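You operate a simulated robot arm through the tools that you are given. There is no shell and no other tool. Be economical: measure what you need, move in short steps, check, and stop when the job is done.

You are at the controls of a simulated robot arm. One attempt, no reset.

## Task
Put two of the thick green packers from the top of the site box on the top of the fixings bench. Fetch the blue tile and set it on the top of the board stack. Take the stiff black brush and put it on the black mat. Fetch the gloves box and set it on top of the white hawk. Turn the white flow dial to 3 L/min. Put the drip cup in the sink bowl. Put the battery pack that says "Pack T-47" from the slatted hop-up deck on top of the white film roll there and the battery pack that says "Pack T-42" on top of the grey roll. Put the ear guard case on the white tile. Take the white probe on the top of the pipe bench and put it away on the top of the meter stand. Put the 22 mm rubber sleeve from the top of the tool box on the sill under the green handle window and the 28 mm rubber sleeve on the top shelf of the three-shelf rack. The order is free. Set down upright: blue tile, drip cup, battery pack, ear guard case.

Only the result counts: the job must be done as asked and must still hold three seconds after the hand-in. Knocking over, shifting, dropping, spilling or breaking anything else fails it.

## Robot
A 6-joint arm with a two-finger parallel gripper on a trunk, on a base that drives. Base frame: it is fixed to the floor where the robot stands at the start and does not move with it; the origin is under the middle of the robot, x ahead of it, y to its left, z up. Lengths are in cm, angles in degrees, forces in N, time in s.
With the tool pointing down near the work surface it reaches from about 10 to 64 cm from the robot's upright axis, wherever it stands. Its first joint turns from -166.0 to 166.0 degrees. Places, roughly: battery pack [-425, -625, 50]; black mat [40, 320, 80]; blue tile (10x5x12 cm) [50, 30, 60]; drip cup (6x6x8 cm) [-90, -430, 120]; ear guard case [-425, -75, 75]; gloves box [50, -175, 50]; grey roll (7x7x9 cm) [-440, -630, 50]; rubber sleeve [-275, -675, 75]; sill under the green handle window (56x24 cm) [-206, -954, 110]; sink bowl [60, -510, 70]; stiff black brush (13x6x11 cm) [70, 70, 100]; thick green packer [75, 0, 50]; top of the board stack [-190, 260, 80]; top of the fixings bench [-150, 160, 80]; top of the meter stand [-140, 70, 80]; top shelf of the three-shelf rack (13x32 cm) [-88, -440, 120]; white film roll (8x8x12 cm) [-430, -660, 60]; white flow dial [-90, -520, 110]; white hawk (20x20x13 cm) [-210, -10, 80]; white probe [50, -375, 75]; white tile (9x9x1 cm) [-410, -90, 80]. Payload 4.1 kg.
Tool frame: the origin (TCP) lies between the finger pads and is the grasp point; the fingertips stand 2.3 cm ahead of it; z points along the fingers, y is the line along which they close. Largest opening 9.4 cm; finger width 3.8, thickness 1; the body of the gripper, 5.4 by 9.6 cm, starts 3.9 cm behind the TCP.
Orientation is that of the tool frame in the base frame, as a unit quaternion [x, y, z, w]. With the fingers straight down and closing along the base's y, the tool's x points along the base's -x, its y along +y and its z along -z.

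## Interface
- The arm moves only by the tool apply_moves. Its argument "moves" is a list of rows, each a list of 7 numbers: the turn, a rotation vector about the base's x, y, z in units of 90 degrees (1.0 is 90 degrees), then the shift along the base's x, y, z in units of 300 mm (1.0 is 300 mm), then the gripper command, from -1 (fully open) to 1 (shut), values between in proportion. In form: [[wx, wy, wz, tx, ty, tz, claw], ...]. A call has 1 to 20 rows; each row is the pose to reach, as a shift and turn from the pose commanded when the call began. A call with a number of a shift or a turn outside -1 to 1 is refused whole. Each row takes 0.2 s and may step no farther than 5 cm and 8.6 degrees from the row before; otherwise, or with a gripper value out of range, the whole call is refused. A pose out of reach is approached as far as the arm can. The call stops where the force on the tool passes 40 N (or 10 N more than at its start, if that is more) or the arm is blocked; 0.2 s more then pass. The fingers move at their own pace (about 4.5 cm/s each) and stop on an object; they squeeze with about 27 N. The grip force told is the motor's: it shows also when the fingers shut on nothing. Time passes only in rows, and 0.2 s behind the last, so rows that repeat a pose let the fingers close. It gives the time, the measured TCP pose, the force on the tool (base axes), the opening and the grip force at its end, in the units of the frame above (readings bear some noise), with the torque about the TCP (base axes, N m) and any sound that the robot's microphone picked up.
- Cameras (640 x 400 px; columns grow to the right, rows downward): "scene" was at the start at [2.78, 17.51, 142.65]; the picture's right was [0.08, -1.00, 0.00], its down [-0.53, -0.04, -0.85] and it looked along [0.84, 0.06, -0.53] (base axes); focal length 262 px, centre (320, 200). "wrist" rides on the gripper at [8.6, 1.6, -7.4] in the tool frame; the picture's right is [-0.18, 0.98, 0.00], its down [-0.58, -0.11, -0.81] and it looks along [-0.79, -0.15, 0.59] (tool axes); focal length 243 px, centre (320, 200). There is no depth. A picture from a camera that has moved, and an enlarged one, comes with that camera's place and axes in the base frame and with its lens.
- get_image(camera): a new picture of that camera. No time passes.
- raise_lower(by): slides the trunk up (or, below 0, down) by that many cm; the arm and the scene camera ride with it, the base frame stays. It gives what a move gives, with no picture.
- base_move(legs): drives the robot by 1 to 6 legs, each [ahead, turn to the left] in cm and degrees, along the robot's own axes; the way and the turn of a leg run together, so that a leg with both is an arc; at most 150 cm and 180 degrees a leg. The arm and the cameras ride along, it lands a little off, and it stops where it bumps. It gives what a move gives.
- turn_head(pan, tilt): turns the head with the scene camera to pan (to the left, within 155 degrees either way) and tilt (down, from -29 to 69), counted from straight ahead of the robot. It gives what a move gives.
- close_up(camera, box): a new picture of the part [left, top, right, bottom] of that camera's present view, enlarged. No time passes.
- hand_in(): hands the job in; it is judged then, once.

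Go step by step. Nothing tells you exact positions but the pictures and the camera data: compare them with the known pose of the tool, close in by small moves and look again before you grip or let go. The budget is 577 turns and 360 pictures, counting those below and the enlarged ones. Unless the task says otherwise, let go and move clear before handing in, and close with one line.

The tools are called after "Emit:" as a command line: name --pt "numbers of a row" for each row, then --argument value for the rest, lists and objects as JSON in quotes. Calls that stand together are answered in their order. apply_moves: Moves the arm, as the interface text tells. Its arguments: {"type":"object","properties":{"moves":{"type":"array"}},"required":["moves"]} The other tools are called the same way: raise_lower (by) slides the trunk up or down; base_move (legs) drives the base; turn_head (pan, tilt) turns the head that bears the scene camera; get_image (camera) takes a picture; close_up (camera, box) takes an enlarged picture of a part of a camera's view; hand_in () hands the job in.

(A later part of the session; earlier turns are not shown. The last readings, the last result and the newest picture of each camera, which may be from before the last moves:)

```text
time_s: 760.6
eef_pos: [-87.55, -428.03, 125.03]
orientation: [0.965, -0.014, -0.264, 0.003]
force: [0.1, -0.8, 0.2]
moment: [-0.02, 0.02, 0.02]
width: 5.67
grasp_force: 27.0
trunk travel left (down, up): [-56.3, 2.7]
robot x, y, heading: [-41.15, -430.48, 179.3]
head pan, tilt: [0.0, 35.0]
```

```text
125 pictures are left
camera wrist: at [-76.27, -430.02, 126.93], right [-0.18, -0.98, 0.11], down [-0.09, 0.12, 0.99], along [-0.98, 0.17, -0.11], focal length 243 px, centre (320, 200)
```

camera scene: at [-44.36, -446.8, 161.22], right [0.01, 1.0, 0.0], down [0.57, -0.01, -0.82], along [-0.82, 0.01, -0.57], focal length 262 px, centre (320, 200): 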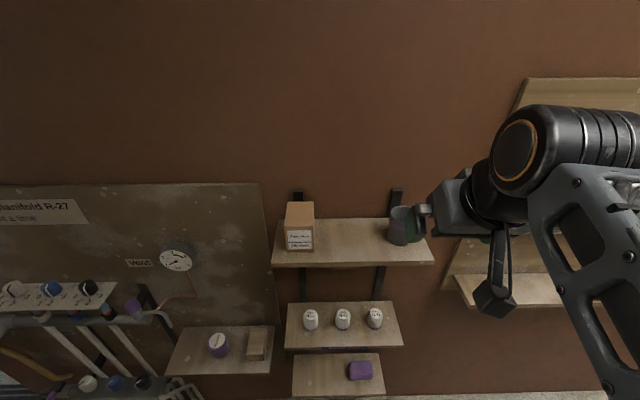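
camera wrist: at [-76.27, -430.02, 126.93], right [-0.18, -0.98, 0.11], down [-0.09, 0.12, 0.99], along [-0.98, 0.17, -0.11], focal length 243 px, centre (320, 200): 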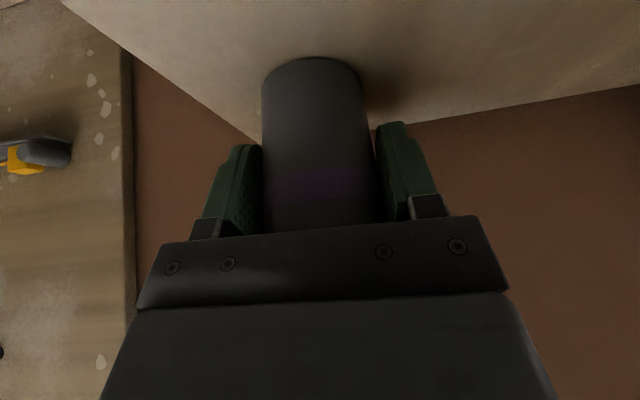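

Gripped. Lift and bring it out.

Emit:
apply_moves --pt "0 0 0 0 0 0.03 1" --pt "0 0 0 0 0 0.1 1" --pt "0 0 0 0 0 0.2 1" --pt "0 0 0 0.1 0 0.24 1" --pt "0 0 0 0.22 0 0.24 1" --pt "0 0 0 0.34 0 0.24 1" --pt "0 0 0 0.46 0 0.24 1" --pt "0 0 0 0.55 0 0.24 1"

Emit:
get_image --camera "scene"

```text
time_s: 762.4
eef_pos: [-70.64, -428.43, 132.38]
orientation: [0.965, -0.013, -0.261, 0.003]
force: [-0.2, -0.7, -0.6]
moment: [0.01, 0.02, 0.0]
width: 5.66
grasp_force: 27.3
trunk travel left (down, up): [-56.3, 2.7]
robot x, y, heading: [-41.12, -430.14, 179.2]
head pan, tilt: [0.0, 35.0]
```

```text
124 pictures are left
camera scene: at [-44.39, -446.8, 161.24], right [0.01, 1.0, 0.0], down [0.57, -0.01, -0.82], along [-0.82, 0.01, -0.57], focal length 262 px, centre (320, 200)
```

scene: 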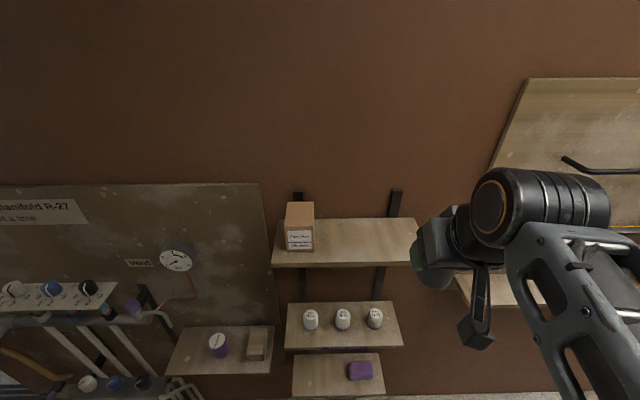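

Emit:
base_move --legs '[[-8, 0], [0, 90], [78, 0], [0, 90]]'

Emit:
turn_head --pan 0 --tilt 40

Emit:
get_image --camera "scene"

```text
time_s: 774.9
eef_pos: [-2.24, -508.78, 132.34]
orientation: [0.0, 0.965, 0.007, 0.26]
force: [-0.1, 0.1, 0.6]
moment: [0.01, -0.01, 0.01]
width: 5.64
grasp_force: 27.3
trunk travel left (down, up): [-56.3, 2.7]
robot x, y, heading: [-32.06, -508.02, 1.5]
head pan, tilt: [0.0, 35.0]
```

```text
time_s: 775.6
eef_pos: [-2.35, -508.83, 132.41]
orientation: [-0.001, 0.966, 0.007, 0.26]
force: [-0.8, -0.2, -0.2]
moment: [0.02, 0.0, 0.01]
width: 5.65
grasp_force: 26.8
trunk travel left (down, up): [-56.3, 2.7]
robot x, y, heading: [-31.72, -507.91, 1.1]
head pan, tilt: [0.0, 40.0]
```

```text
123 pictures are left
camera scene: at [-29.88, -491.48, 160.46], right [0.02, -1.0, 0.0], down [-0.64, -0.01, -0.77], along [0.77, 0.02, -0.64], focal length 262 px, centre (320, 200)
```

scene: 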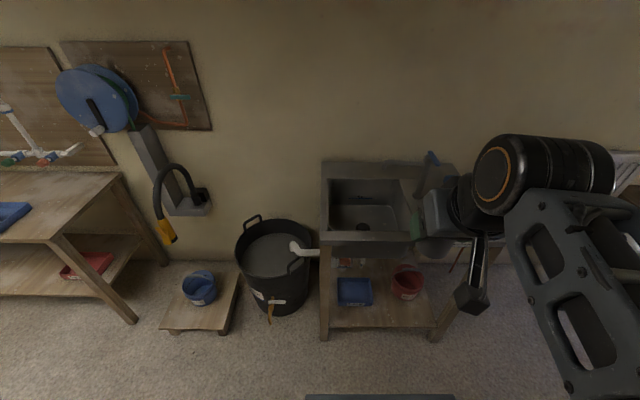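

The sink is ahead. Move up to it.

Emit:
base_move --legs '[[36, -1.2]]'

Emit:
raise_lower --by -15

Emit:
turn_head --pan -10 --tilt 50

Emit:
get_image --camera "scene"

Emit:
get_image --camera "wrist"

```text
time_s: 777.9
eef_pos: [33.45, -508.95, 132.39]
orientation: [0.008, 0.965, 0.005, 0.261]
force: [0.3, 0.2, -0.3]
moment: [-0.03, -0.01, -0.01]
width: 5.66
grasp_force: 27.1
trunk travel left (down, up): [-56.3, 2.7]
robot x, y, heading: [3.81, -507.32, 0.0]
head pan, tilt: [0.0, 40.0]
```

```text
time_s: 779.5
eef_pos: [35.75, -509.25, 113.56]
orientation: [0.011, 0.982, 0.011, 0.19]
force: [0.8, 0.9, -0.3]
moment: [0.02, 0.0, 0.0]
width: 5.67
grasp_force: 26.7
trunk travel left (down, up): [-41.4, 17.6]
robot x, y, heading: [3.52, -507.69, -0.2]
head pan, tilt: [0.0, 40.0]
stopped: the arm was blocked; the commanded pose is now the measured one
```

```text
time_s: 780.2
eef_pos: [35.68, -509.09, 113.89]
orientation: [0.009, 0.981, 0.011, 0.192]
force: [0.1, 0.4, -0.1]
moment: [0.02, -0.03, 0.03]
width: 5.64
grasp_force: 27.1
trunk travel left (down, up): [-41.4, 17.6]
robot x, y, heading: [3.89, -507.43, 0.0]
head pan, tilt: [-10.0, 50.0]
```

```text
122 pictures are left
camera scene: at [5.24, -492.46, 144.21], right [-0.17, -0.99, 0.0], down [-0.75, 0.13, -0.64], along [0.63, -0.11, -0.77], focal length 262 px, centre (320, 200)
```

scene: 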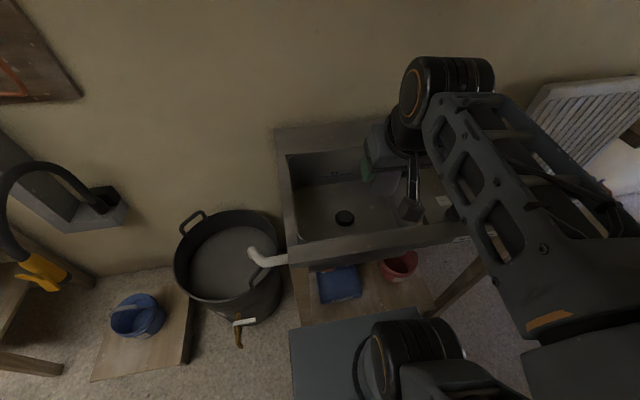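

```text
121 pictures are left
camera wrist: at [24.91, -507.52, 117.56], right [0.18, 0.98, 0.09], down [0.23, -0.14, 0.96], along [0.96, -0.16, -0.25], focal length 243 px, centre (320, 200)
```

wrist: 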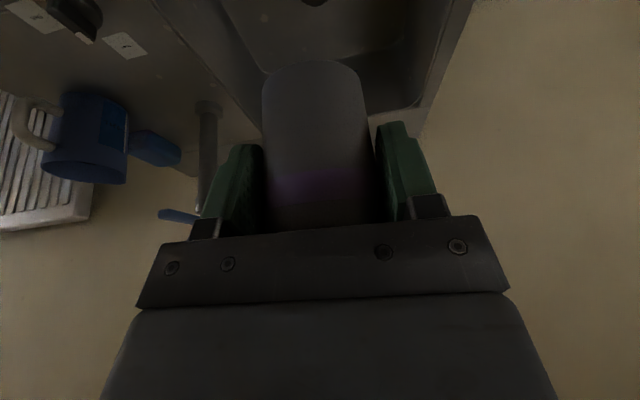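

The arm was blocked as it folded; the cup is still held but tilted a few degrees. I'll extend forward over the bowl and restore the tilt.

Emit:
apply_moves --pt "0 -0.03 0 0.12 0.02 0.02 1" --pt "0 -0.06 0 0.24 0.05 0.02 1" --pt "0 -0.097 0 0.36 0.08 0.02 1" --pt "0 -0.097 0 0.5 0.11 0.02 1" --pt "0 -0.097 0 0.62 0.14 0 1" --pt "0 -0.097 0 0.74 0.16 0 1" --pt "0 -0.097 0 0.86 0.18 -0.02 1"

Emit:
get_image --camera "scene"

Emit:
get_image --camera "wrist"

```text
time_s: 781.9
eef_pos: [61.48, -504.0, 113.09]
orientation: [0.008, 0.963, 0.012, 0.267]
force: [-0.6, 0.7, -0.6]
moment: [-0.01, 0.01, -0.01]
width: 5.67
grasp_force: 26.8
trunk travel left (down, up): [-41.4, 17.6]
robot x, y, heading: [3.6, -507.73, 0.1]
head pan, tilt: [-10.0, 50.0]
```

```text
120 pictures are left
camera scene: at [5.26, -492.46, 144.21], right [-0.17, -0.99, 0.0], down [-0.75, 0.13, -0.64], along [0.63, -0.11, -0.77], focal length 262 px, centre (320, 200)
```

scene: 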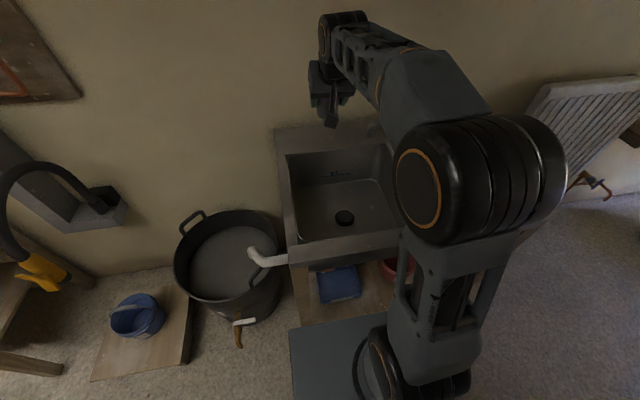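

```text
119 pictures are left
camera wrist: at [50.22, -502.42, 115.13], right [0.17, 0.98, 0.12], down [0.08, -0.14, 0.99], along [0.98, -0.16, -0.1], focal length 243 px, centre (320, 200)
```

wrist: 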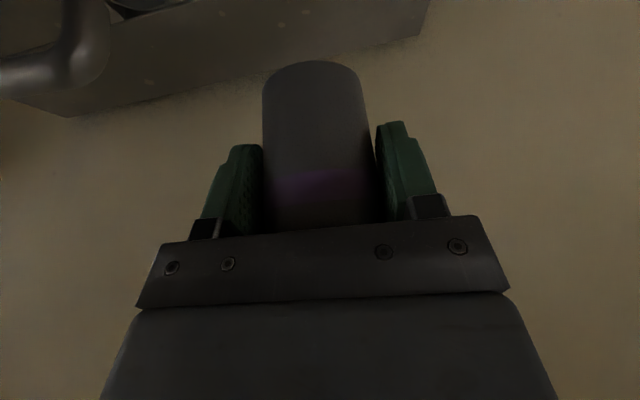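

Over the bowl. Descend with care.

Emit:
apply_moves --pt "0 0 0 0.03 -0.01 -0.15 1" --pt "0 0 0 0.05 -0.015 -0.3 1" --pt "0 0 0 0.05 -0.015 -0.45 1" --pt "0 0 0 0.05 -0.015 -0.6 1" --pt "0 0 0 0.05 -0.015 -0.75 1" --pt "0 0 0 0.05 -0.015 -0.85 1"

Emit:
get_image --camera "scene"

Emit:
get_image --camera "wrist"

```text
time_s: 783.2
eef_pos: [63.08, -504.15, 88.18]
orientation: [0.01, 0.963, 0.012, 0.268]
force: [0.6, -0.8, -0.8]
moment: [-0.01, 0.01, 0.01]
width: 5.65
grasp_force: 26.9
trunk travel left (down, up): [-41.4, 17.6]
robot x, y, heading: [3.8, -507.7, -0.1]
head pan, tilt: [-10.0, 50.0]
```

```text
118 pictures are left
camera scene: at [5.26, -492.46, 144.22], right [-0.17, -0.99, 0.0], down [-0.75, 0.13, -0.64], along [0.63, -0.11, -0.77], focal length 262 px, centre (320, 200)
```

scene: 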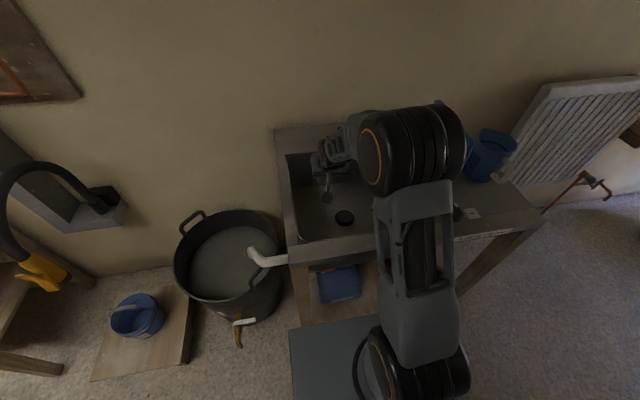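

```text
117 pictures are left
camera wrist: at [51.83, -502.54, 90.1], right [0.17, 0.98, 0.12], down [0.08, -0.14, 0.99], along [0.98, -0.16, -0.1], focal length 243 px, centre (320, 200)
```

wrist: 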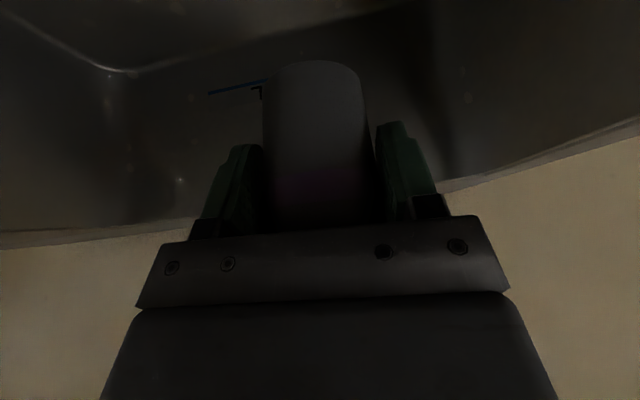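

Emit:
apply_moves --pt "0 0 0 0.06 0 -0.05 1" --pt "0 0 0 0.07 0 -0.12 1" --pt "0 0 0 0.07 0 -0.2 1" --pt "0 0 0 0.07 0 -0.26 1" --pt "0 0 0 0.07 0 -0.3 1" --pt "0 0 0 0.07 0 -0.33 1"

Emit:
get_image --camera "wrist"

Emit:
close_up --camera "scene" --box '[260, 110, 440, 260]'

```text
time_s: 784.6
eef_pos: [65.02, -504.26, 78.01]
orientation: [0.008, 0.963, 0.012, 0.269]
force: [0.7, 0.8, -0.3]
moment: [0.01, -0.03, 0.0]
width: 5.69
grasp_force: 27.1
trunk travel left (down, up): [-41.4, 17.6]
robot x, y, heading: [3.6, -508.12, 0.3]
head pan, tilt: [-10.0, 50.0]
```

```text
116 pictures are left
camera wrist: at [53.79, -502.59, 80.03], right [0.17, 0.98, 0.12], down [0.08, -0.14, 0.99], along [0.98, -0.16, -0.1], focal length 243 px, centre (320, 200)
```

wrist: 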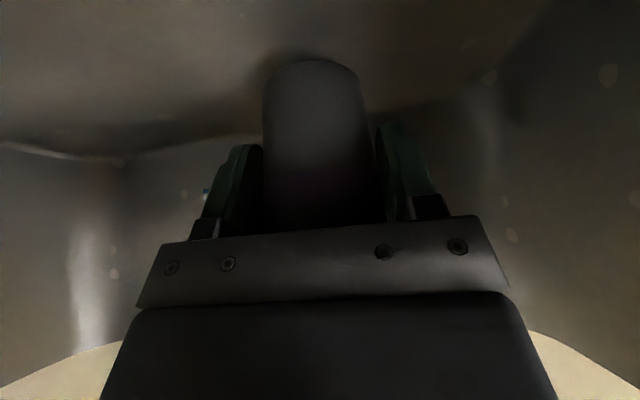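

```text
2.67 times, centred on (350, 185) of scene
camera zoom: at [5.25, -492.46, 144.22], right [-0.17, -0.99, 0.0], down [-0.75, 0.13, -0.64], along [0.63, -0.11, -0.77], focal length 699 px, centre (240, 240)
```

zoom: 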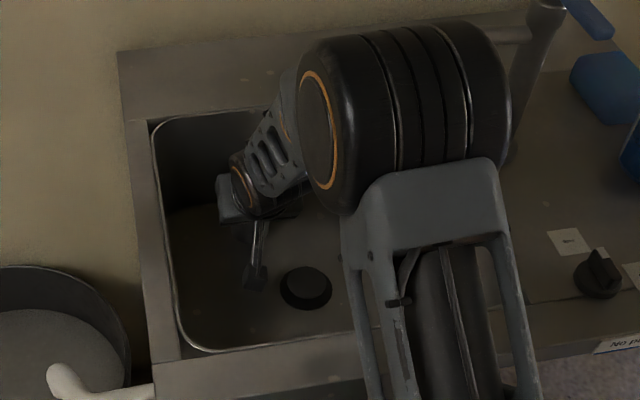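

Emit:
apply_moves --pt "0 0 0 0 0 -0.015 1" --pt "0 0 0 0 0 -0.03 1" --pt "0 0 0 0 0 -0.045 1" --pt "0 0 0 0 0 -0.06 1" --pt "0 0 0 0 0 -0.075 1" --pt "0 0 0 0 0 -0.09 1"

Emit:
get_image --camera "wrist"

```text
time_s: 786.0
eef_pos: [65.01, -504.15, 75.61]
orientation: [0.008, 0.963, 0.012, 0.271]
force: [2.1, 1.6, 23.6]
moment: [-0.22, -0.07, 0.04]
width: 5.64
grasp_force: 26.6
trunk travel left (down, up): [-41.4, 17.6]
robot x, y, heading: [3.68, -507.46, 0.3]
head pan, tilt: [-10.0, 50.0]
```

```text
114 pictures are left
camera wrist: at [53.84, -502.53, 77.38], right [0.17, 0.98, 0.12], down [0.07, -0.14, 0.99], along [0.98, -0.15, -0.1], focal length 243 px, centre (320, 200)
```

wrist: 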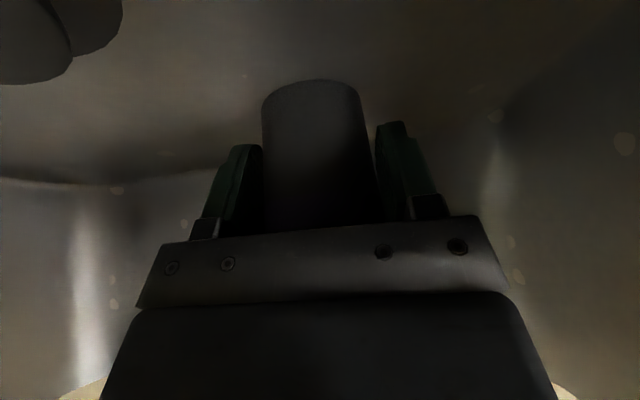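

The cup is on the bowl floor. Release and withdraw along the tool axis.

Emit:
apply_moves --pt "0 0 0 0 0 0.008 1" --pt "0 0 0 0 0 0.008 0" --pt "0 0 0 0 0 0.008 -0.6" --pt "0 0 0 0 0 0.008 -0.75" --pt "0 0 0 -0.02 0 0.05 -0.75" --pt "0 0 0 -0.06 0 0.12 -0.75" --pt "0 0 0 -0.08 0 0.2 -0.75" --pt "0 0 0 -0.08 0 0.32 -0.75" --pt "0 0 0 -0.08 0 0.46 -0.75" --pt "0 0 0 -0.08 0 0.6 -0.75" --pt "0 0 0 -0.08 0 0.75 -0.75" --pt "0 0 0 -0.08 0 0.9 -0.75" --pt "0 0 0 -0.08 0 1.0 -0.75"

Emit:
get_image --camera "scene"

Emit:
close_up --camera "scene" --box '[260, 120, 440, 260]'

```text
time_s: 788.9
eef_pos: [62.53, -504.1, 105.23]
orientation: [0.008, 0.963, 0.011, 0.269]
force: [0.2, 0.6, 0.1]
moment: [-0.02, 0.02, 0.02]
width: 8.23
grasp_force: 0.0
trunk travel left (down, up): [-41.4, 17.6]
robot x, y, heading: [3.95, -508.0, 0.1]
head pan, tilt: [-10.0, 50.0]
```

```text
113 pictures are left
camera scene: at [5.24, -492.46, 144.21], right [-0.17, -0.99, 0.0], down [-0.75, 0.13, -0.64], along [0.63, -0.11, -0.77], focal length 262 px, centre (320, 200)
```

scene: 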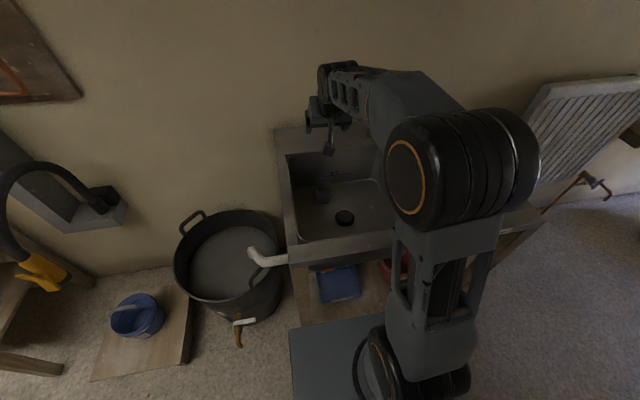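

```text
2.86 times, centred on (350, 190) of scene
camera zoom: at [5.24, -492.46, 144.21], right [-0.17, -0.99, 0.0], down [-0.75, 0.13, -0.64], along [0.63, -0.11, -0.77], focal length 749 px, centre (234, 229)
```

zoom: 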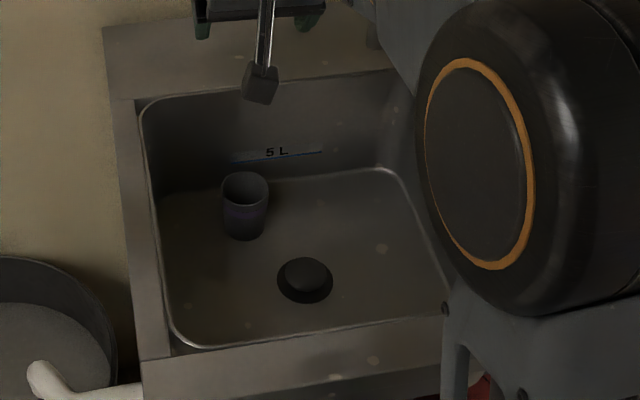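

The drip cup stands upright in the bowl. Retract and level the tool, then look at the manifold dials.

Emit:
apply_moves --pt "0 0.09 0 -0.1 0 0.08 -0.75" --pt "0 0.18 0 -0.2 0 0.14 -0.75" --pt "0 0.27 0 -0.3 0 0.18 -0.75" --pt "0 0.345 0 -0.42 0 0.2 -0.75" --pt "0 0.345 0 -0.56 0 0.2 -0.75" --pt "0 0.345 0 -0.7 0 0.2 -0.75" --pt "0 0.345 0 -0.84 0 0.2 -0.75" --pt "0 0.345 0 -0.96 0 0.2 -0.75"

Emit:
base_move --legs '[[-36, 0], [0, 179]]'

Emit:
turn_head --pan 0 --tilt 30

Emit:
get_image --camera "scene"

```text
time_s: 790.6
eef_pos: [34.34, -504.01, 111.24]
orientation: [0.012, 1.0, 0.009, 0.001]
force: [-0.3, 0.2, -0.1]
moment: [0.05, -0.03, 0.01]
width: 8.24
grasp_force: 0.1
trunk travel left (down, up): [-41.4, 17.6]
robot x, y, heading: [3.95, -507.85, 0.1]
head pan, tilt: [-10.0, 50.0]
```

```text
time_s: 800.1
eef_pos: [-63.37, -509.34, 111.23]
orientation: [0.999, -0.047, -0.001, 0.009]
force: [0.0, 0.2, 0.1]
moment: [-0.02, 0.04, 0.03]
width: 8.24
grasp_force: 0.1
trunk travel left (down, up): [-41.4, 17.6]
robot x, y, heading: [-32.53, -508.12, 175.9]
head pan, tilt: [-10.0, 50.0]
```

```text
time_s: 801.0
eef_pos: [-63.21, -509.45, 111.32]
orientation: [0.999, -0.048, -0.001, 0.008]
force: [1.0, 0.8, 0.0]
moment: [0.01, 0.0, -0.01]
width: 8.24
grasp_force: 0.1
trunk travel left (down, up): [-41.4, 17.6]
robot x, y, heading: [-32.67, -508.15, 175.7]
head pan, tilt: [0.0, 30.0]
```

```text
111 pictures are left
camera scene: at [-36.99, -524.43, 147.16], right [0.07, 1.0, 0.0], down [0.5, -0.04, -0.87], along [-0.86, 0.06, -0.5], focal length 262 px, centre (320, 200)
```

scene: 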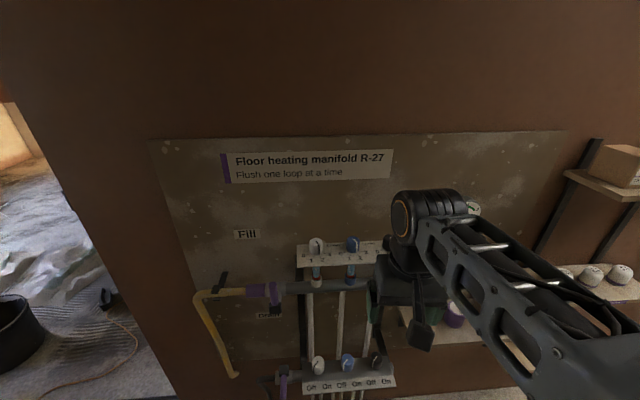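

Emit:
apply_moves --pt "0 0 0 0.05 0.14 0.03 -0.75" --pt "0 0 0 0.1 0.28 0.06 -0.75" --pt "0 0 0 0.14 0.42 0.08 -0.75" --pt "0 0 0 0.16 0.56 0.1 -0.75"

Emit:
close_up --camera "scene" --box '[280, 220, 420, 300]'

Emit:
close_up --camera "scene" --box '[220, 140, 420, 400]'

```text
time_s: 802.0
eef_pos: [-58.67, -492.83, 114.44]
orientation: [0.999, -0.048, 0.0, 0.01]
force: [-0.5, 0.2, -0.3]
moment: [-0.01, -0.02, 0.03]
width: 8.26
grasp_force: 0.1
trunk travel left (down, up): [-41.4, 17.6]
robot x, y, heading: [-32.51, -508.0, 176.3]
head pan, tilt: [0.0, 30.0]
```

```text
4.57 times, centred on (350, 260) of scene
camera zoom: at [-36.99, -524.42, 147.17], right [0.07, 1.0, 0.0], down [0.5, -0.04, -0.87], along [-0.86, 0.06, -0.5], focal length 1198 px, centre (183, -74)
```

zoom: 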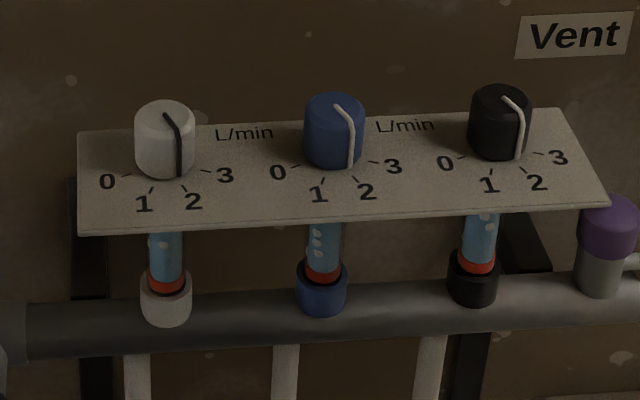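

```text
1.54 times, centred on (320, 270) of scene
camera zoom: at [-36.99, -524.42, 147.17], right [0.07, 1.0, 0.0], down [0.5, -0.04, -0.87], along [-0.86, 0.06, -0.5], focal length 403 px, centre (320, 92)
```

zoom: 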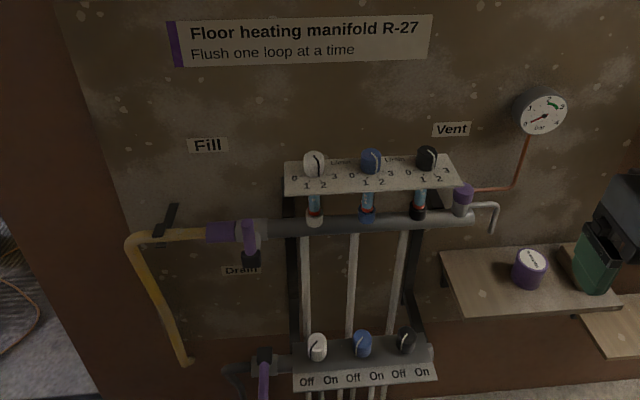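

The white flow dial stands on the top plate at about (-81.4,-522.2), its pointer near 2; 3 is about 44° further counter-clockwise from above. Raise and bring the gripper above it.

Emit:
raise_lower --by 14

Emit:
apply_moves --pt "0 0 0 0 -0.15 0 0" --pt "0 0 0 0 -0.3 0 0" --pt "0 0 0 -0.05 -0.45 0 0" --pt "0 0 0 -0.15 -0.57 0 0" --pt "0 0 0 -0.26 -0.68 0 0" --pt "0 0 0 -0.37 -0.78 0 0" --pt "0 0 0 -0.48 -0.87 0 0" --pt "0 0 0 -0.6 -0.95 0 0" --pt "0 0 0 -0.7 -0.98 0 0" --pt "0 0 0 -0.757 -0.98 0 0"

Emit:
get_image --camera "wrist"

Emit:
get_image --camera "scene"

```text
time_s: 803.6
eef_pos: [-58.62, -492.94, 128.55]
orientation: [0.999, -0.048, -0.002, 0.009]
force: [0.1, -0.3, -0.3]
moment: [0.01, -0.03, 0.04]
width: 8.23
grasp_force: 0.0
trunk travel left (down, up): [-55.4, 3.6]
robot x, y, heading: [-32.62, -507.68, 175.9]
head pan, tilt: [0.0, 30.0]
```

```text
time_s: 805.9
eef_pos: [-81.42, -522.36, 128.62]
orientation: [0.999, -0.047, -0.001, 0.009]
force: [-0.2, 1.0, 0.9]
moment: [-0.02, 0.0, 0.03]
width: 4.68
grasp_force: 0.0
trunk travel left (down, up): [-55.4, 3.6]
robot x, y, heading: [-32.44, -508.12, 176.2]
head pan, tilt: [0.0, 30.0]
```

```text
108 pictures are left
camera wrist: at [-72.88, -524.76, 136.01], right [-0.28, -0.96, 0.02], down [-0.57, 0.18, 0.8], along [-0.78, 0.21, -0.59], focal length 243 px, centre (320, 200)
```

wrist: 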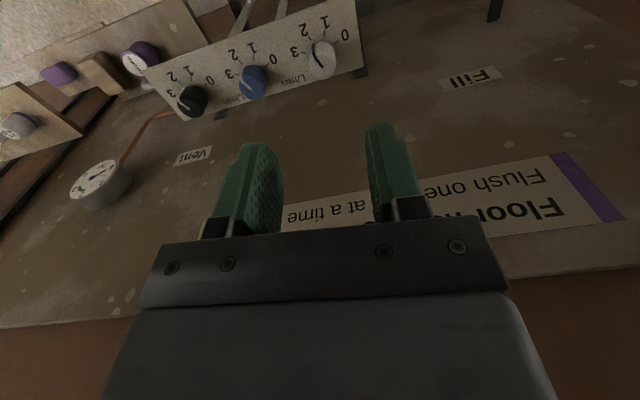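

```text
107 pictures are left
camera scene: at [-37.03, -524.45, 161.17], right [0.07, 1.0, 0.0], down [0.5, -0.04, -0.87], along [-0.86, 0.06, -0.5], focal length 262 px, centre (320, 200)
```

scene: 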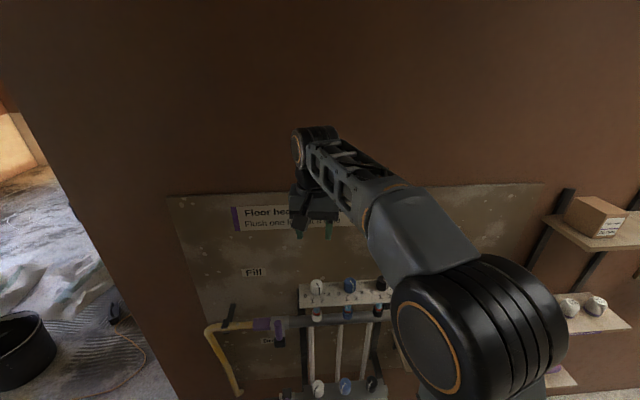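

The knob is at (-85.4,-522.2), top z≈108. Shift and descend partway.

Emit:
apply_moves --pt "0 0 0 -0.07 0.003 -0.08 0" --pt "0 0 0 -0.13 0.005 -0.2 0" --pt "0 0 0 -0.13 0.005 -0.33 0" --pt "0 0 0 -0.13 0.005 -0.45 0"

Emit:
get_image --camera "wrist"

Emit:
close_up --camera "scene" --box '[270, 200, 410, 310]'

```text
time_s: 806.9
eef_pos: [-85.22, -522.2, 114.7]
orientation: [0.999, -0.048, -0.001, 0.009]
force: [0.2, -0.7, -0.4]
moment: [-0.01, 0.0, -0.03]
width: 4.74
grasp_force: 0.0
trunk travel left (down, up): [-55.4, 3.6]
robot x, y, heading: [-32.58, -507.98, 176.0]
head pan, tilt: [0.0, 30.0]
```

```text
106 pictures are left
camera wrist: at [-76.78, -524.58, 122.16], right [-0.28, -0.96, 0.02], down [-0.57, 0.18, 0.8], along [-0.78, 0.21, -0.59], focal length 243 px, centre (320, 200)
```

wrist: 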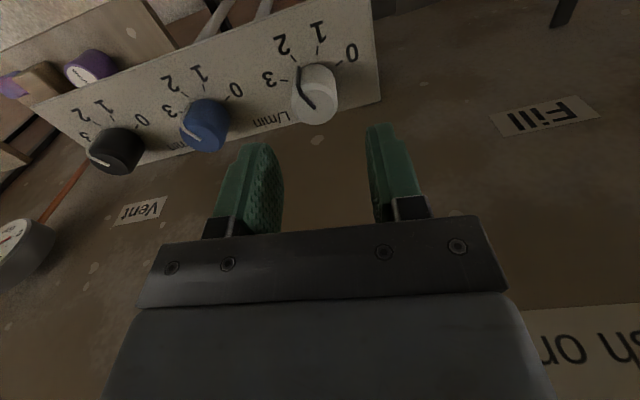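

```text
3.64 times, centred on (340, 255) of scene
camera zoom: at [-37.03, -524.46, 161.17], right [0.07, 1.0, 0.0], down [0.5, -0.04, -0.87], along [-0.86, 0.06, -0.5], focal length 953 px, centre (247, 0)
```

zoom: 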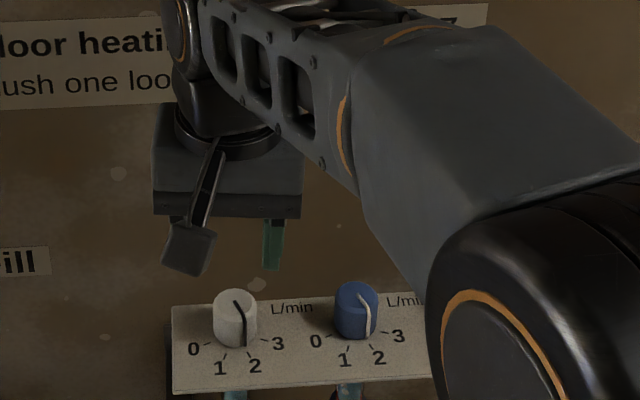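

Emit:
close_up --camera "wrist" --box '[220, 20, 380, 130]'

```text
3.64 times, centred on (300, 75) of wrist
camera zoom: at [-76.78, -524.58, 122.16], right [-0.28, -0.96, 0.02], down [-0.57, 0.18, 0.8], along [-0.78, 0.21, -0.59], focal length 882 px, centre (393, 654)
```

zoom: 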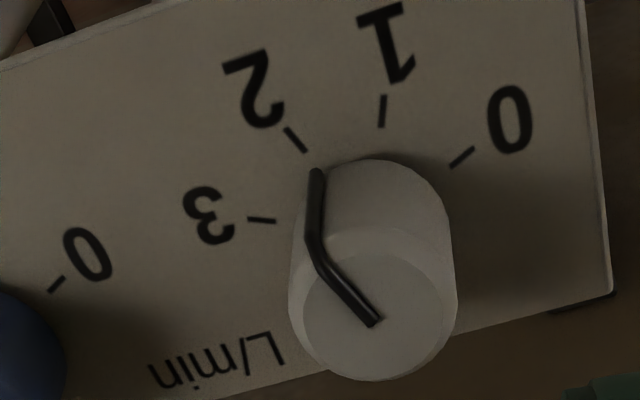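

Pointer is exactly at 2; ticks are 45° apart. Lower around the white knob.

Emit:
apply_moves --pt "0 0 0 -0.006 0.004 -0.08 0" --pt "0 0 0 -0.006 0.004 -0.16 0" --pt "0 0 0 -0.006 0.004 -0.2 0" --pt "0 0 0 -0.006 0.004 -0.22 0"

Emit:
get_image --camera "wrist"

Emit:
close_up --camera "scene" --box '[270, 200, 410, 310]'

```text
time_s: 807.9
eef_pos: [-85.2, -522.04, 108.28]
orientation: [0.999, -0.048, -0.001, 0.008]
force: [0.6, -0.3, 0.6]
moment: [0.02, -0.06, -0.04]
width: 4.7
grasp_force: 0.0
trunk travel left (down, up): [-55.4, 3.6]
robot x, y, heading: [-32.51, -507.98, 176.0]
head pan, tilt: [0.0, 30.0]
```

```text
103 pictures are left
camera wrist: at [-76.86, -524.48, 115.73], right [-0.28, -0.96, 0.02], down [-0.57, 0.18, 0.8], along [-0.78, 0.21, -0.59], focal length 243 px, centre (320, 200)
```

wrist: 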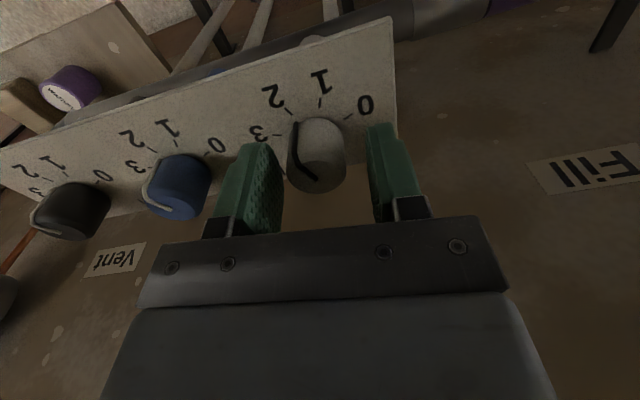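

```text
3.64 times, centred on (340, 255) of scene
camera zoom: at [-37.0, -524.45, 161.17], right [0.07, 1.0, 0.0], down [0.5, -0.04, -0.87], along [-0.86, 0.06, -0.5], focal length 953 px, centre (247, 0)
```

zoom: 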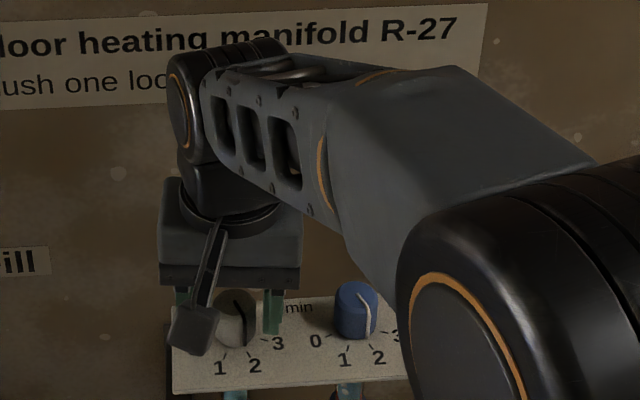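

Fingers flank the knob. Close and turn by 45°.

Emit:
apply_moves --pt "0 0 0 -0.004 0 0 0.5" --pt "0 0 0 -0.004 0 0 1" --pt "0 0 0 -0.004 0 0 1" --pt "0 0 0 -0.004 0 0 1" --pt "0 0 0.08 -0.004 0 0 1" --pt "0 0 0.16 -0.004 0 0 1" --pt "0 0 0.24 -0.004 0 0 1" --pt "0 0 0.32 -0.004 0 0 1" --pt "0 0 0.4 -0.004 0 0 1" --pt "0 0 0.48 -0.004 0 0 1" --pt "0 0 0.5 -0.004 0 0 1" --pt "0 0 0.5 -0.004 0 0 1"

Emit:
get_image --camera "wrist"

```text
time_s: 810.0
eef_pos: [-85.6, -521.5, 108.38]
orientation: [0.956, 0.292, 0.004, 0.006]
force: [-1.3, 13.0, -2.4]
moment: [0.88, 0.55, -0.04]
width: 3.12
grasp_force: 45.0
trunk travel left (down, up): [-55.4, 3.6]
robot x, y, heading: [-32.82, -508.05, 175.6]
head pan, tilt: [0.0, 30.0]
stopped in row 10: the force on the tool passed its limit at 40 N (the readings are from after the stop); the commanded pose is now the measured one
```

```text
101 pictures are left
camera wrist: at [-77.58, -518.04, 115.83], right [0.4, -0.92, 0.01], down [-0.55, -0.23, 0.8], along [-0.73, -0.33, -0.6], focal length 243 px, centre (320, 200)
```

wrist: 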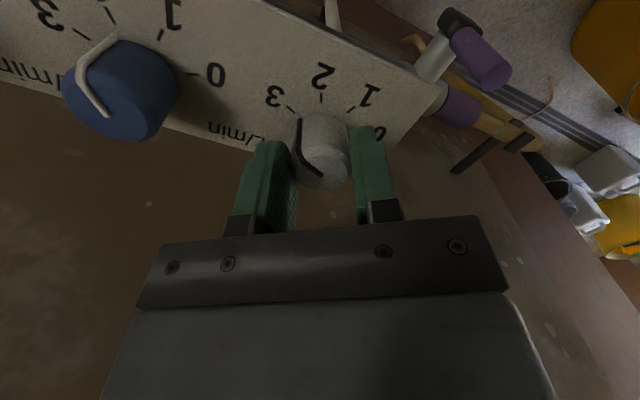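

It turned about 40° before a side force stopped it. Release, rise and read the dial.

Emit:
apply_moves --pt "0 0 0 0 0 0 0.3" --pt "0 0 0 0 0 0 0" --pt "0 0 0 0 0 0.08 0" --pt "0 0 0 0 0 0.2 0"

Emit:
get_image --camera "wrist"

Emit:
close_up --camera "wrist" --box '[220, 20, 420, 150]'

```text
time_s: 811.0
eef_pos: [-85.5, -521.55, 114.55]
orientation: [0.956, 0.293, 0.004, 0.007]
force: [0.0, -0.1, 0.7]
moment: [0.04, -0.02, 0.01]
width: 4.71
grasp_force: 0.1
trunk travel left (down, up): [-55.4, 3.6]
robot x, y, heading: [-32.57, -508.14, 175.9]
head pan, tilt: [0.0, 30.0]
```

```text
100 pictures are left
camera wrist: at [-77.47, -518.0, 122.06], right [0.4, -0.92, 0.02], down [-0.55, -0.23, 0.8], along [-0.73, -0.33, -0.6], focal length 243 px, centre (320, 200)
```

wrist: 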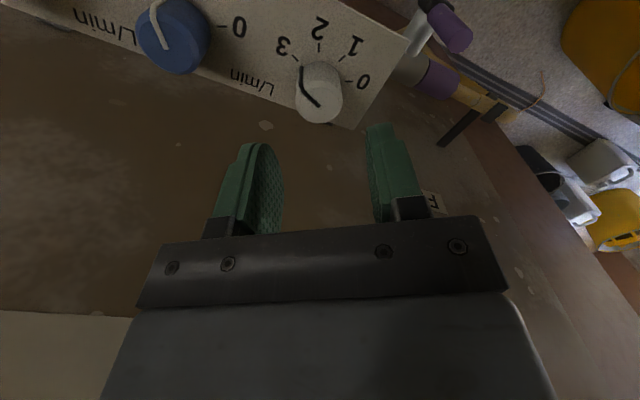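

```text
3.08 times, centred on (320, 85) of wrist
camera zoom: at [-77.47, -518.0, 122.06], right [0.4, -0.92, 0.02], down [-0.55, -0.23, 0.8], along [-0.73, -0.33, -0.6], focal length 746 px, centre (320, 554)
```

zoom: 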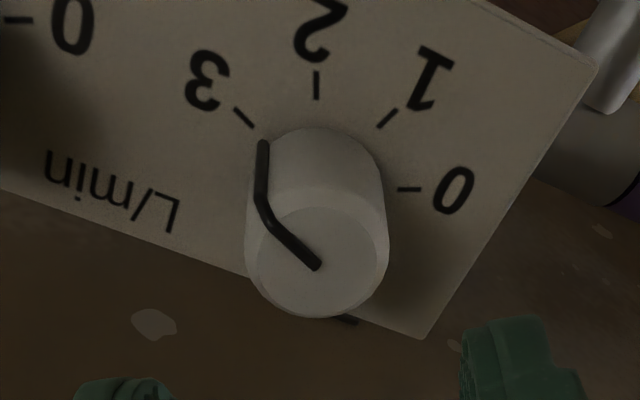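

The pointer now sits on 3. Retract upward and away, then view the southern end of the corridor.

Emit:
apply_moves --pt "0 0 0 0 0 0.12 0" --pt "0 0 0 0 0 0.24 0" --pt "0 0 -0.08 0.12 0.02 0.3 0" --pt "0 0 -0.16 0.24 0.06 0.34 0" --pt "0 0 -0.24 0.36 0.1 0.36 0" --pt "0 0 -0.32 0.48 0.16 0.36 0" --pt "0 0 -0.38 0.6 0.24 0.36 0" --pt "0 0 -0.38 0.7 0.32 0.36 0"

Emit:
close_up --camera "scene" --box '[270, 230, 410, 330]'

Emit:
turn_head --pan 80 --tilt 20

Emit:
get_image --camera "scene"

```text
time_s: 812.8
eef_pos: [-64.24, -512.18, 125.18]
orientation: [1.0, -0.001, 0.001, 0.008]
force: [-0.1, 0.3, 0.0]
moment: [0.0, 0.01, -0.01]
width: 4.69
grasp_force: 0.0
trunk travel left (down, up): [-55.4, 3.6]
robot x, y, heading: [-32.54, -508.01, 175.9]
head pan, tilt: [0.0, 30.0]
```

```text
4.00 times, centred on (340, 280) of scene
camera zoom: at [-36.95, -524.38, 161.17], right [0.07, 1.0, 0.0], down [0.5, -0.04, -0.87], along [-0.86, 0.06, -0.5], focal length 1048 px, centre (240, -120)
```

zoom: 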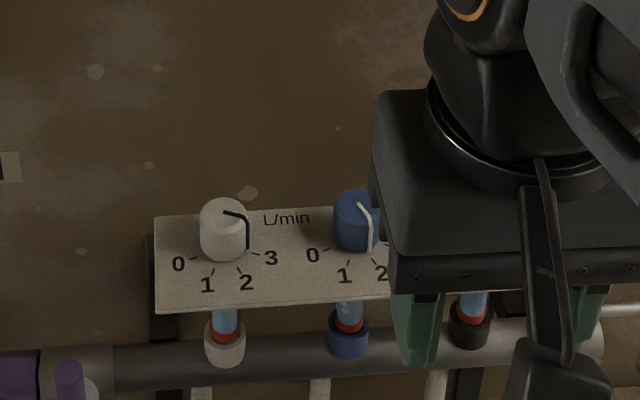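

```text
time_s: 814.3
eef_pos: [-64.41, -512.34, 125.14]
orientation: [1.0, 0.0, 0.002, 0.007]
force: [-0.6, -0.2, 0.0]
moment: [0.0, -0.01, 0.01]
width: 4.71
grasp_force: 0.1
trunk travel left (down, up): [-55.4, 3.6]
robot x, y, heading: [-32.69, -508.21, 175.6]
head pan, tilt: [80.0, 20.0]
```

```text
97 pictures are left
camera scene: at [-30.29, -534.09, 162.77], right [-0.97, 0.25, 0.0], down [0.08, 0.33, -0.94], along [-0.23, -0.91, -0.34], focal length 262 px, centre (320, 200)
```

scene: 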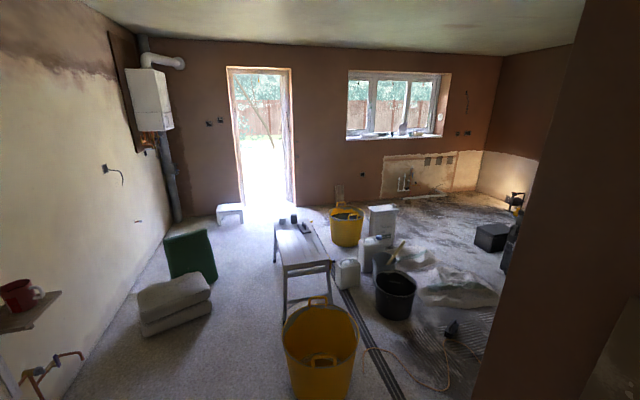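

The dial reads 3. Now I need the way south: the gap between the trestle and the bags. Drive nearer and look.

Emit:
turn_head --pan 0 --tilt 30

Emit:
base_move --legs '[[0, 106.5], [95, 0], [0, -12]]'

Emit:
get_image --camera "scene"

```text
time_s: 815.9
eef_pos: [-64.52, -512.36, 125.14]
orientation: [1.0, -0.001, 0.001, 0.008]
force: [0.2, 0.8, 0.3]
moment: [0.01, -0.04, -0.01]
width: 4.71
grasp_force: 0.0
trunk travel left (down, up): [-55.4, 3.6]
robot x, y, heading: [-32.69, -508.18, 175.9]
head pan, tilt: [0.0, 30.0]
```

```text
time_s: 826.1
eef_pos: [-8.47, -633.4, 125.21]
orientation: [0.692, 0.722, 0.007, 0.004]
force: [-0.9, -1.2, 0.3]
moment: [-0.04, 0.0, 0.0]
width: 4.71
grasp_force: 0.0
trunk travel left (down, up): [-55.4, 3.6]
robot x, y, heading: [-14.4, -602.08, -91.5]
head pan, tilt: [0.0, 30.0]
```

```text
96 pictures are left
camera scene: at [2.07, -605.42, 161.17], right [-1.0, 0.03, 0.0], down [0.01, 0.5, -0.87], along [-0.02, -0.87, -0.5], focal length 262 px, centre (320, 200)
```

scene: 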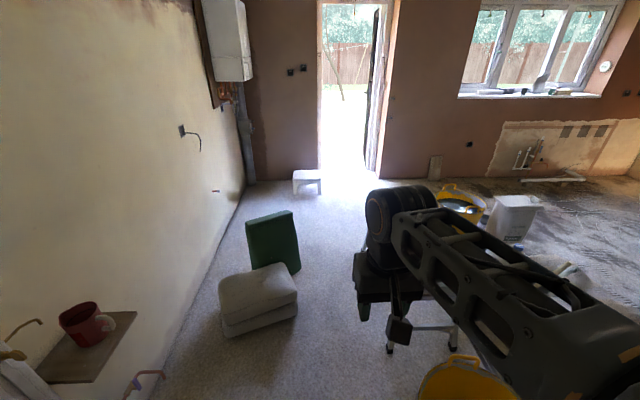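

The gap looks about 59 cm. I'll measure my own base width with the head camera at two heights.

Emit:
turn_head --pan 0 --tilt 69

Emit:
get_image --camera "scene"

Emit:
raise_lower --by -25

Emit:
get_image --camera "scene"

```text
time_s: 827.1
eef_pos: [-8.66, -633.27, 125.17]
orientation: [0.691, 0.723, 0.007, 0.004]
force: [0.6, 0.0, 0.5]
moment: [0.03, -0.03, -0.02]
width: 4.68
grasp_force: 0.0
trunk travel left (down, up): [-55.4, 3.6]
robot x, y, heading: [-14.38, -601.63, -91.5]
head pan, tilt: [0.0, 68.8]
```

```text
95 pictures are left
camera scene: at [2.18, -601.97, 156.03], right [-1.0, 0.03, 0.0], down [0.03, 0.93, -0.36], along [-0.01, -0.36, -0.93], focal length 262 px, centre (320, 200)
```

scene: 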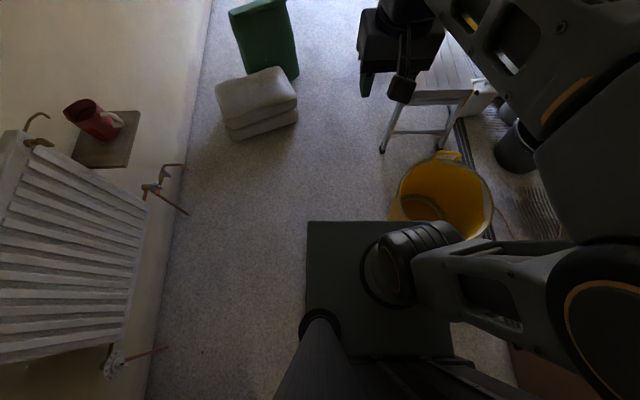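

```text
time_s: 829.7
eef_pos: [-8.49, -633.25, 100.25]
orientation: [0.691, 0.723, 0.006, 0.004]
force: [0.4, -0.1, -0.1]
moment: [-0.03, -0.01, -0.01]
width: 4.71
grasp_force: 0.0
trunk travel left (down, up): [-30.4, 28.6]
robot x, y, heading: [-14.29, -601.68, -91.6]
head pan, tilt: [0.0, 68.8]
```

```text
94 pictures are left
camera scene: at [2.18, -601.96, 131.02], right [-1.0, 0.03, 0.0], down [0.03, 0.93, -0.36], along [-0.01, -0.36, -0.93], focal length 262 px, centre (320, 200)
```

scene: 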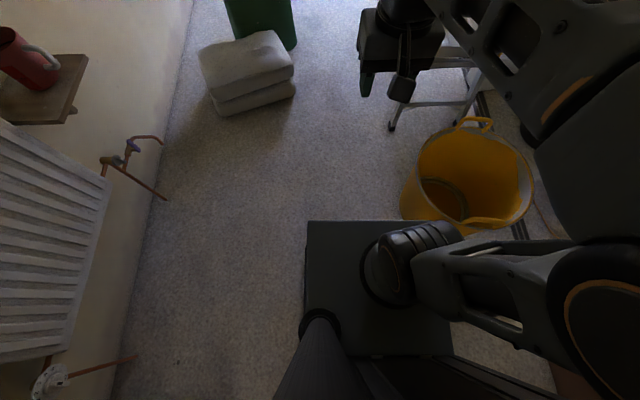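

The "deck" rides with the trunk, and floor is visible right beside it: my base is at most about 45 cm wide. So the 59 cm gap is passable at x≈-15. Align heading carefully.

Emit:
base_move --legs '[[0, 1.5], [70, 0]]'

Emit:
get_image --camera "scene"

```text
time_s: 832.5
eef_pos: [-7.73, -671.05, 100.48]
orientation: [0.681, 0.733, 0.006, 0.006]
force: [-0.2, 1.4, 0.1]
moment: [-0.04, -0.02, -0.01]
width: 4.7
grasp_force: 0.0
trunk travel left (down, up): [-30.4, 28.6]
robot x, y, heading: [-14.06, -640.27, -89.8]
head pan, tilt: [0.0, 68.8]
stopped in leg 2: the robot was blocked; the commanded pose is now the measured one
```

```text
93 pictures are left
camera scene: at [2.11, -639.52, 131.02], right [-1.0, 0.0, 0.0], down [0.0, 0.93, -0.36], along [0.0, -0.36, -0.93], focal length 262 px, centre (320, 200)
```

scene: 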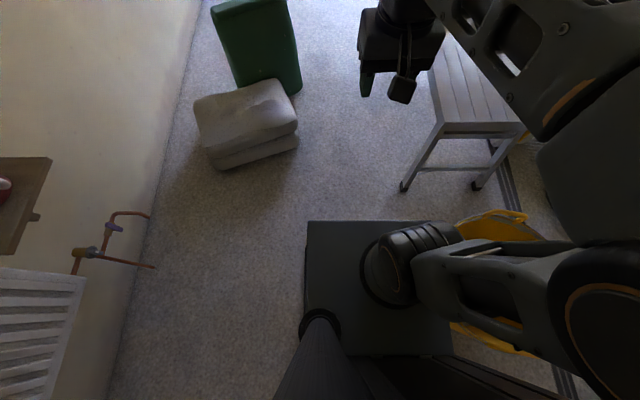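

The base touched the yellow tub beside it. I'll back straight off, shift 2 cm left, and go through with better alignment.

Emit:
base_move --legs '[[-14, 0], [0, -2.6], [-50, 0], [0, 2.4]]'

Emit:
get_image --camera "scene"

```text
time_s: 837.1
eef_pos: [-5.48, -608.23, 100.33]
orientation: [0.683, 0.73, 0.006, 0.005]
force: [0.2, 0.1, 0.2]
moment: [-0.01, 0.02, -0.02]
width: 4.72
grasp_force: 0.1
trunk travel left (down, up): [-30.4, 28.6]
robot x, y, heading: [-11.85, -577.28, -90.3]
head pan, tilt: [0.0, 68.8]
```

```text
92 pictures are left
camera scene: at [4.53, -576.76, 131.02], right [-1.0, 0.01, 0.0], down [0.01, 0.93, -0.36], along [0.0, -0.36, -0.93], focal length 262 px, centre (320, 200)
```

scene: 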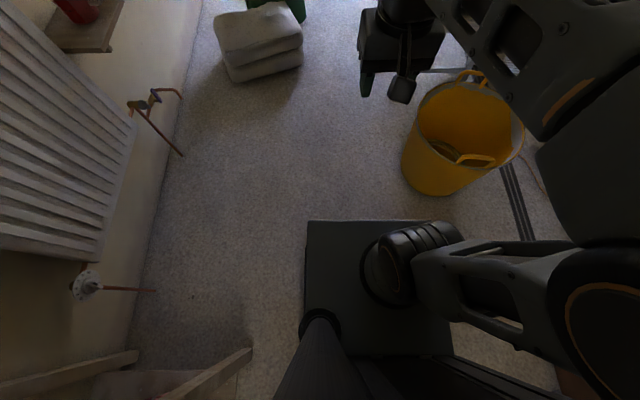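

Emit:
base_move --legs '[[73, 0]]'

```text
time_s: 841.1
eef_pos: [-7.05, -681.88, 100.22]
orientation: [0.69, 0.724, 0.006, 0.006]
force: [0.0, 0.4, 0.0]
moment: [0.02, 0.02, 0.01]
width: 4.67
grasp_force: 0.1
trunk travel left (down, up): [-30.4, 28.6]
robot x, y, heading: [-13.45, -650.68, -91.4]
head pan, tilt: [0.0, 68.8]
```

Emit:
base_move --legs '[[45, 1.2]]'

Emit:
get_image --camera "scene"

```text
time_s: 843.8
eef_pos: [-7.45, -725.28, 100.33]
orientation: [0.684, 0.729, 0.006, 0.006]
force: [-0.6, 0.3, 0.1]
moment: [-0.03, -0.01, 0.01]
width: 4.7
grasp_force: 0.1
trunk travel left (down, up): [-30.4, 28.6]
robot x, y, heading: [-14.18, -693.58, -90.5]
head pan, tilt: [0.0, 68.8]
```

```text
91 pictures are left
camera scene: at [2.73, -693.69, 131.02], right [-1.0, 0.01, 0.0], down [0.01, 0.93, -0.36], along [0.0, -0.36, -0.93], focal length 262 px, centre (320, 200)
```

scene: 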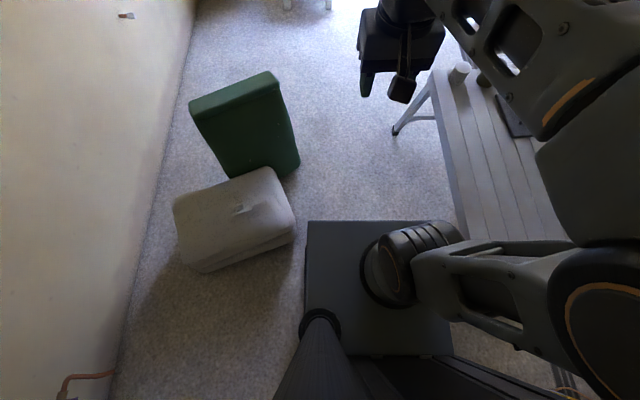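

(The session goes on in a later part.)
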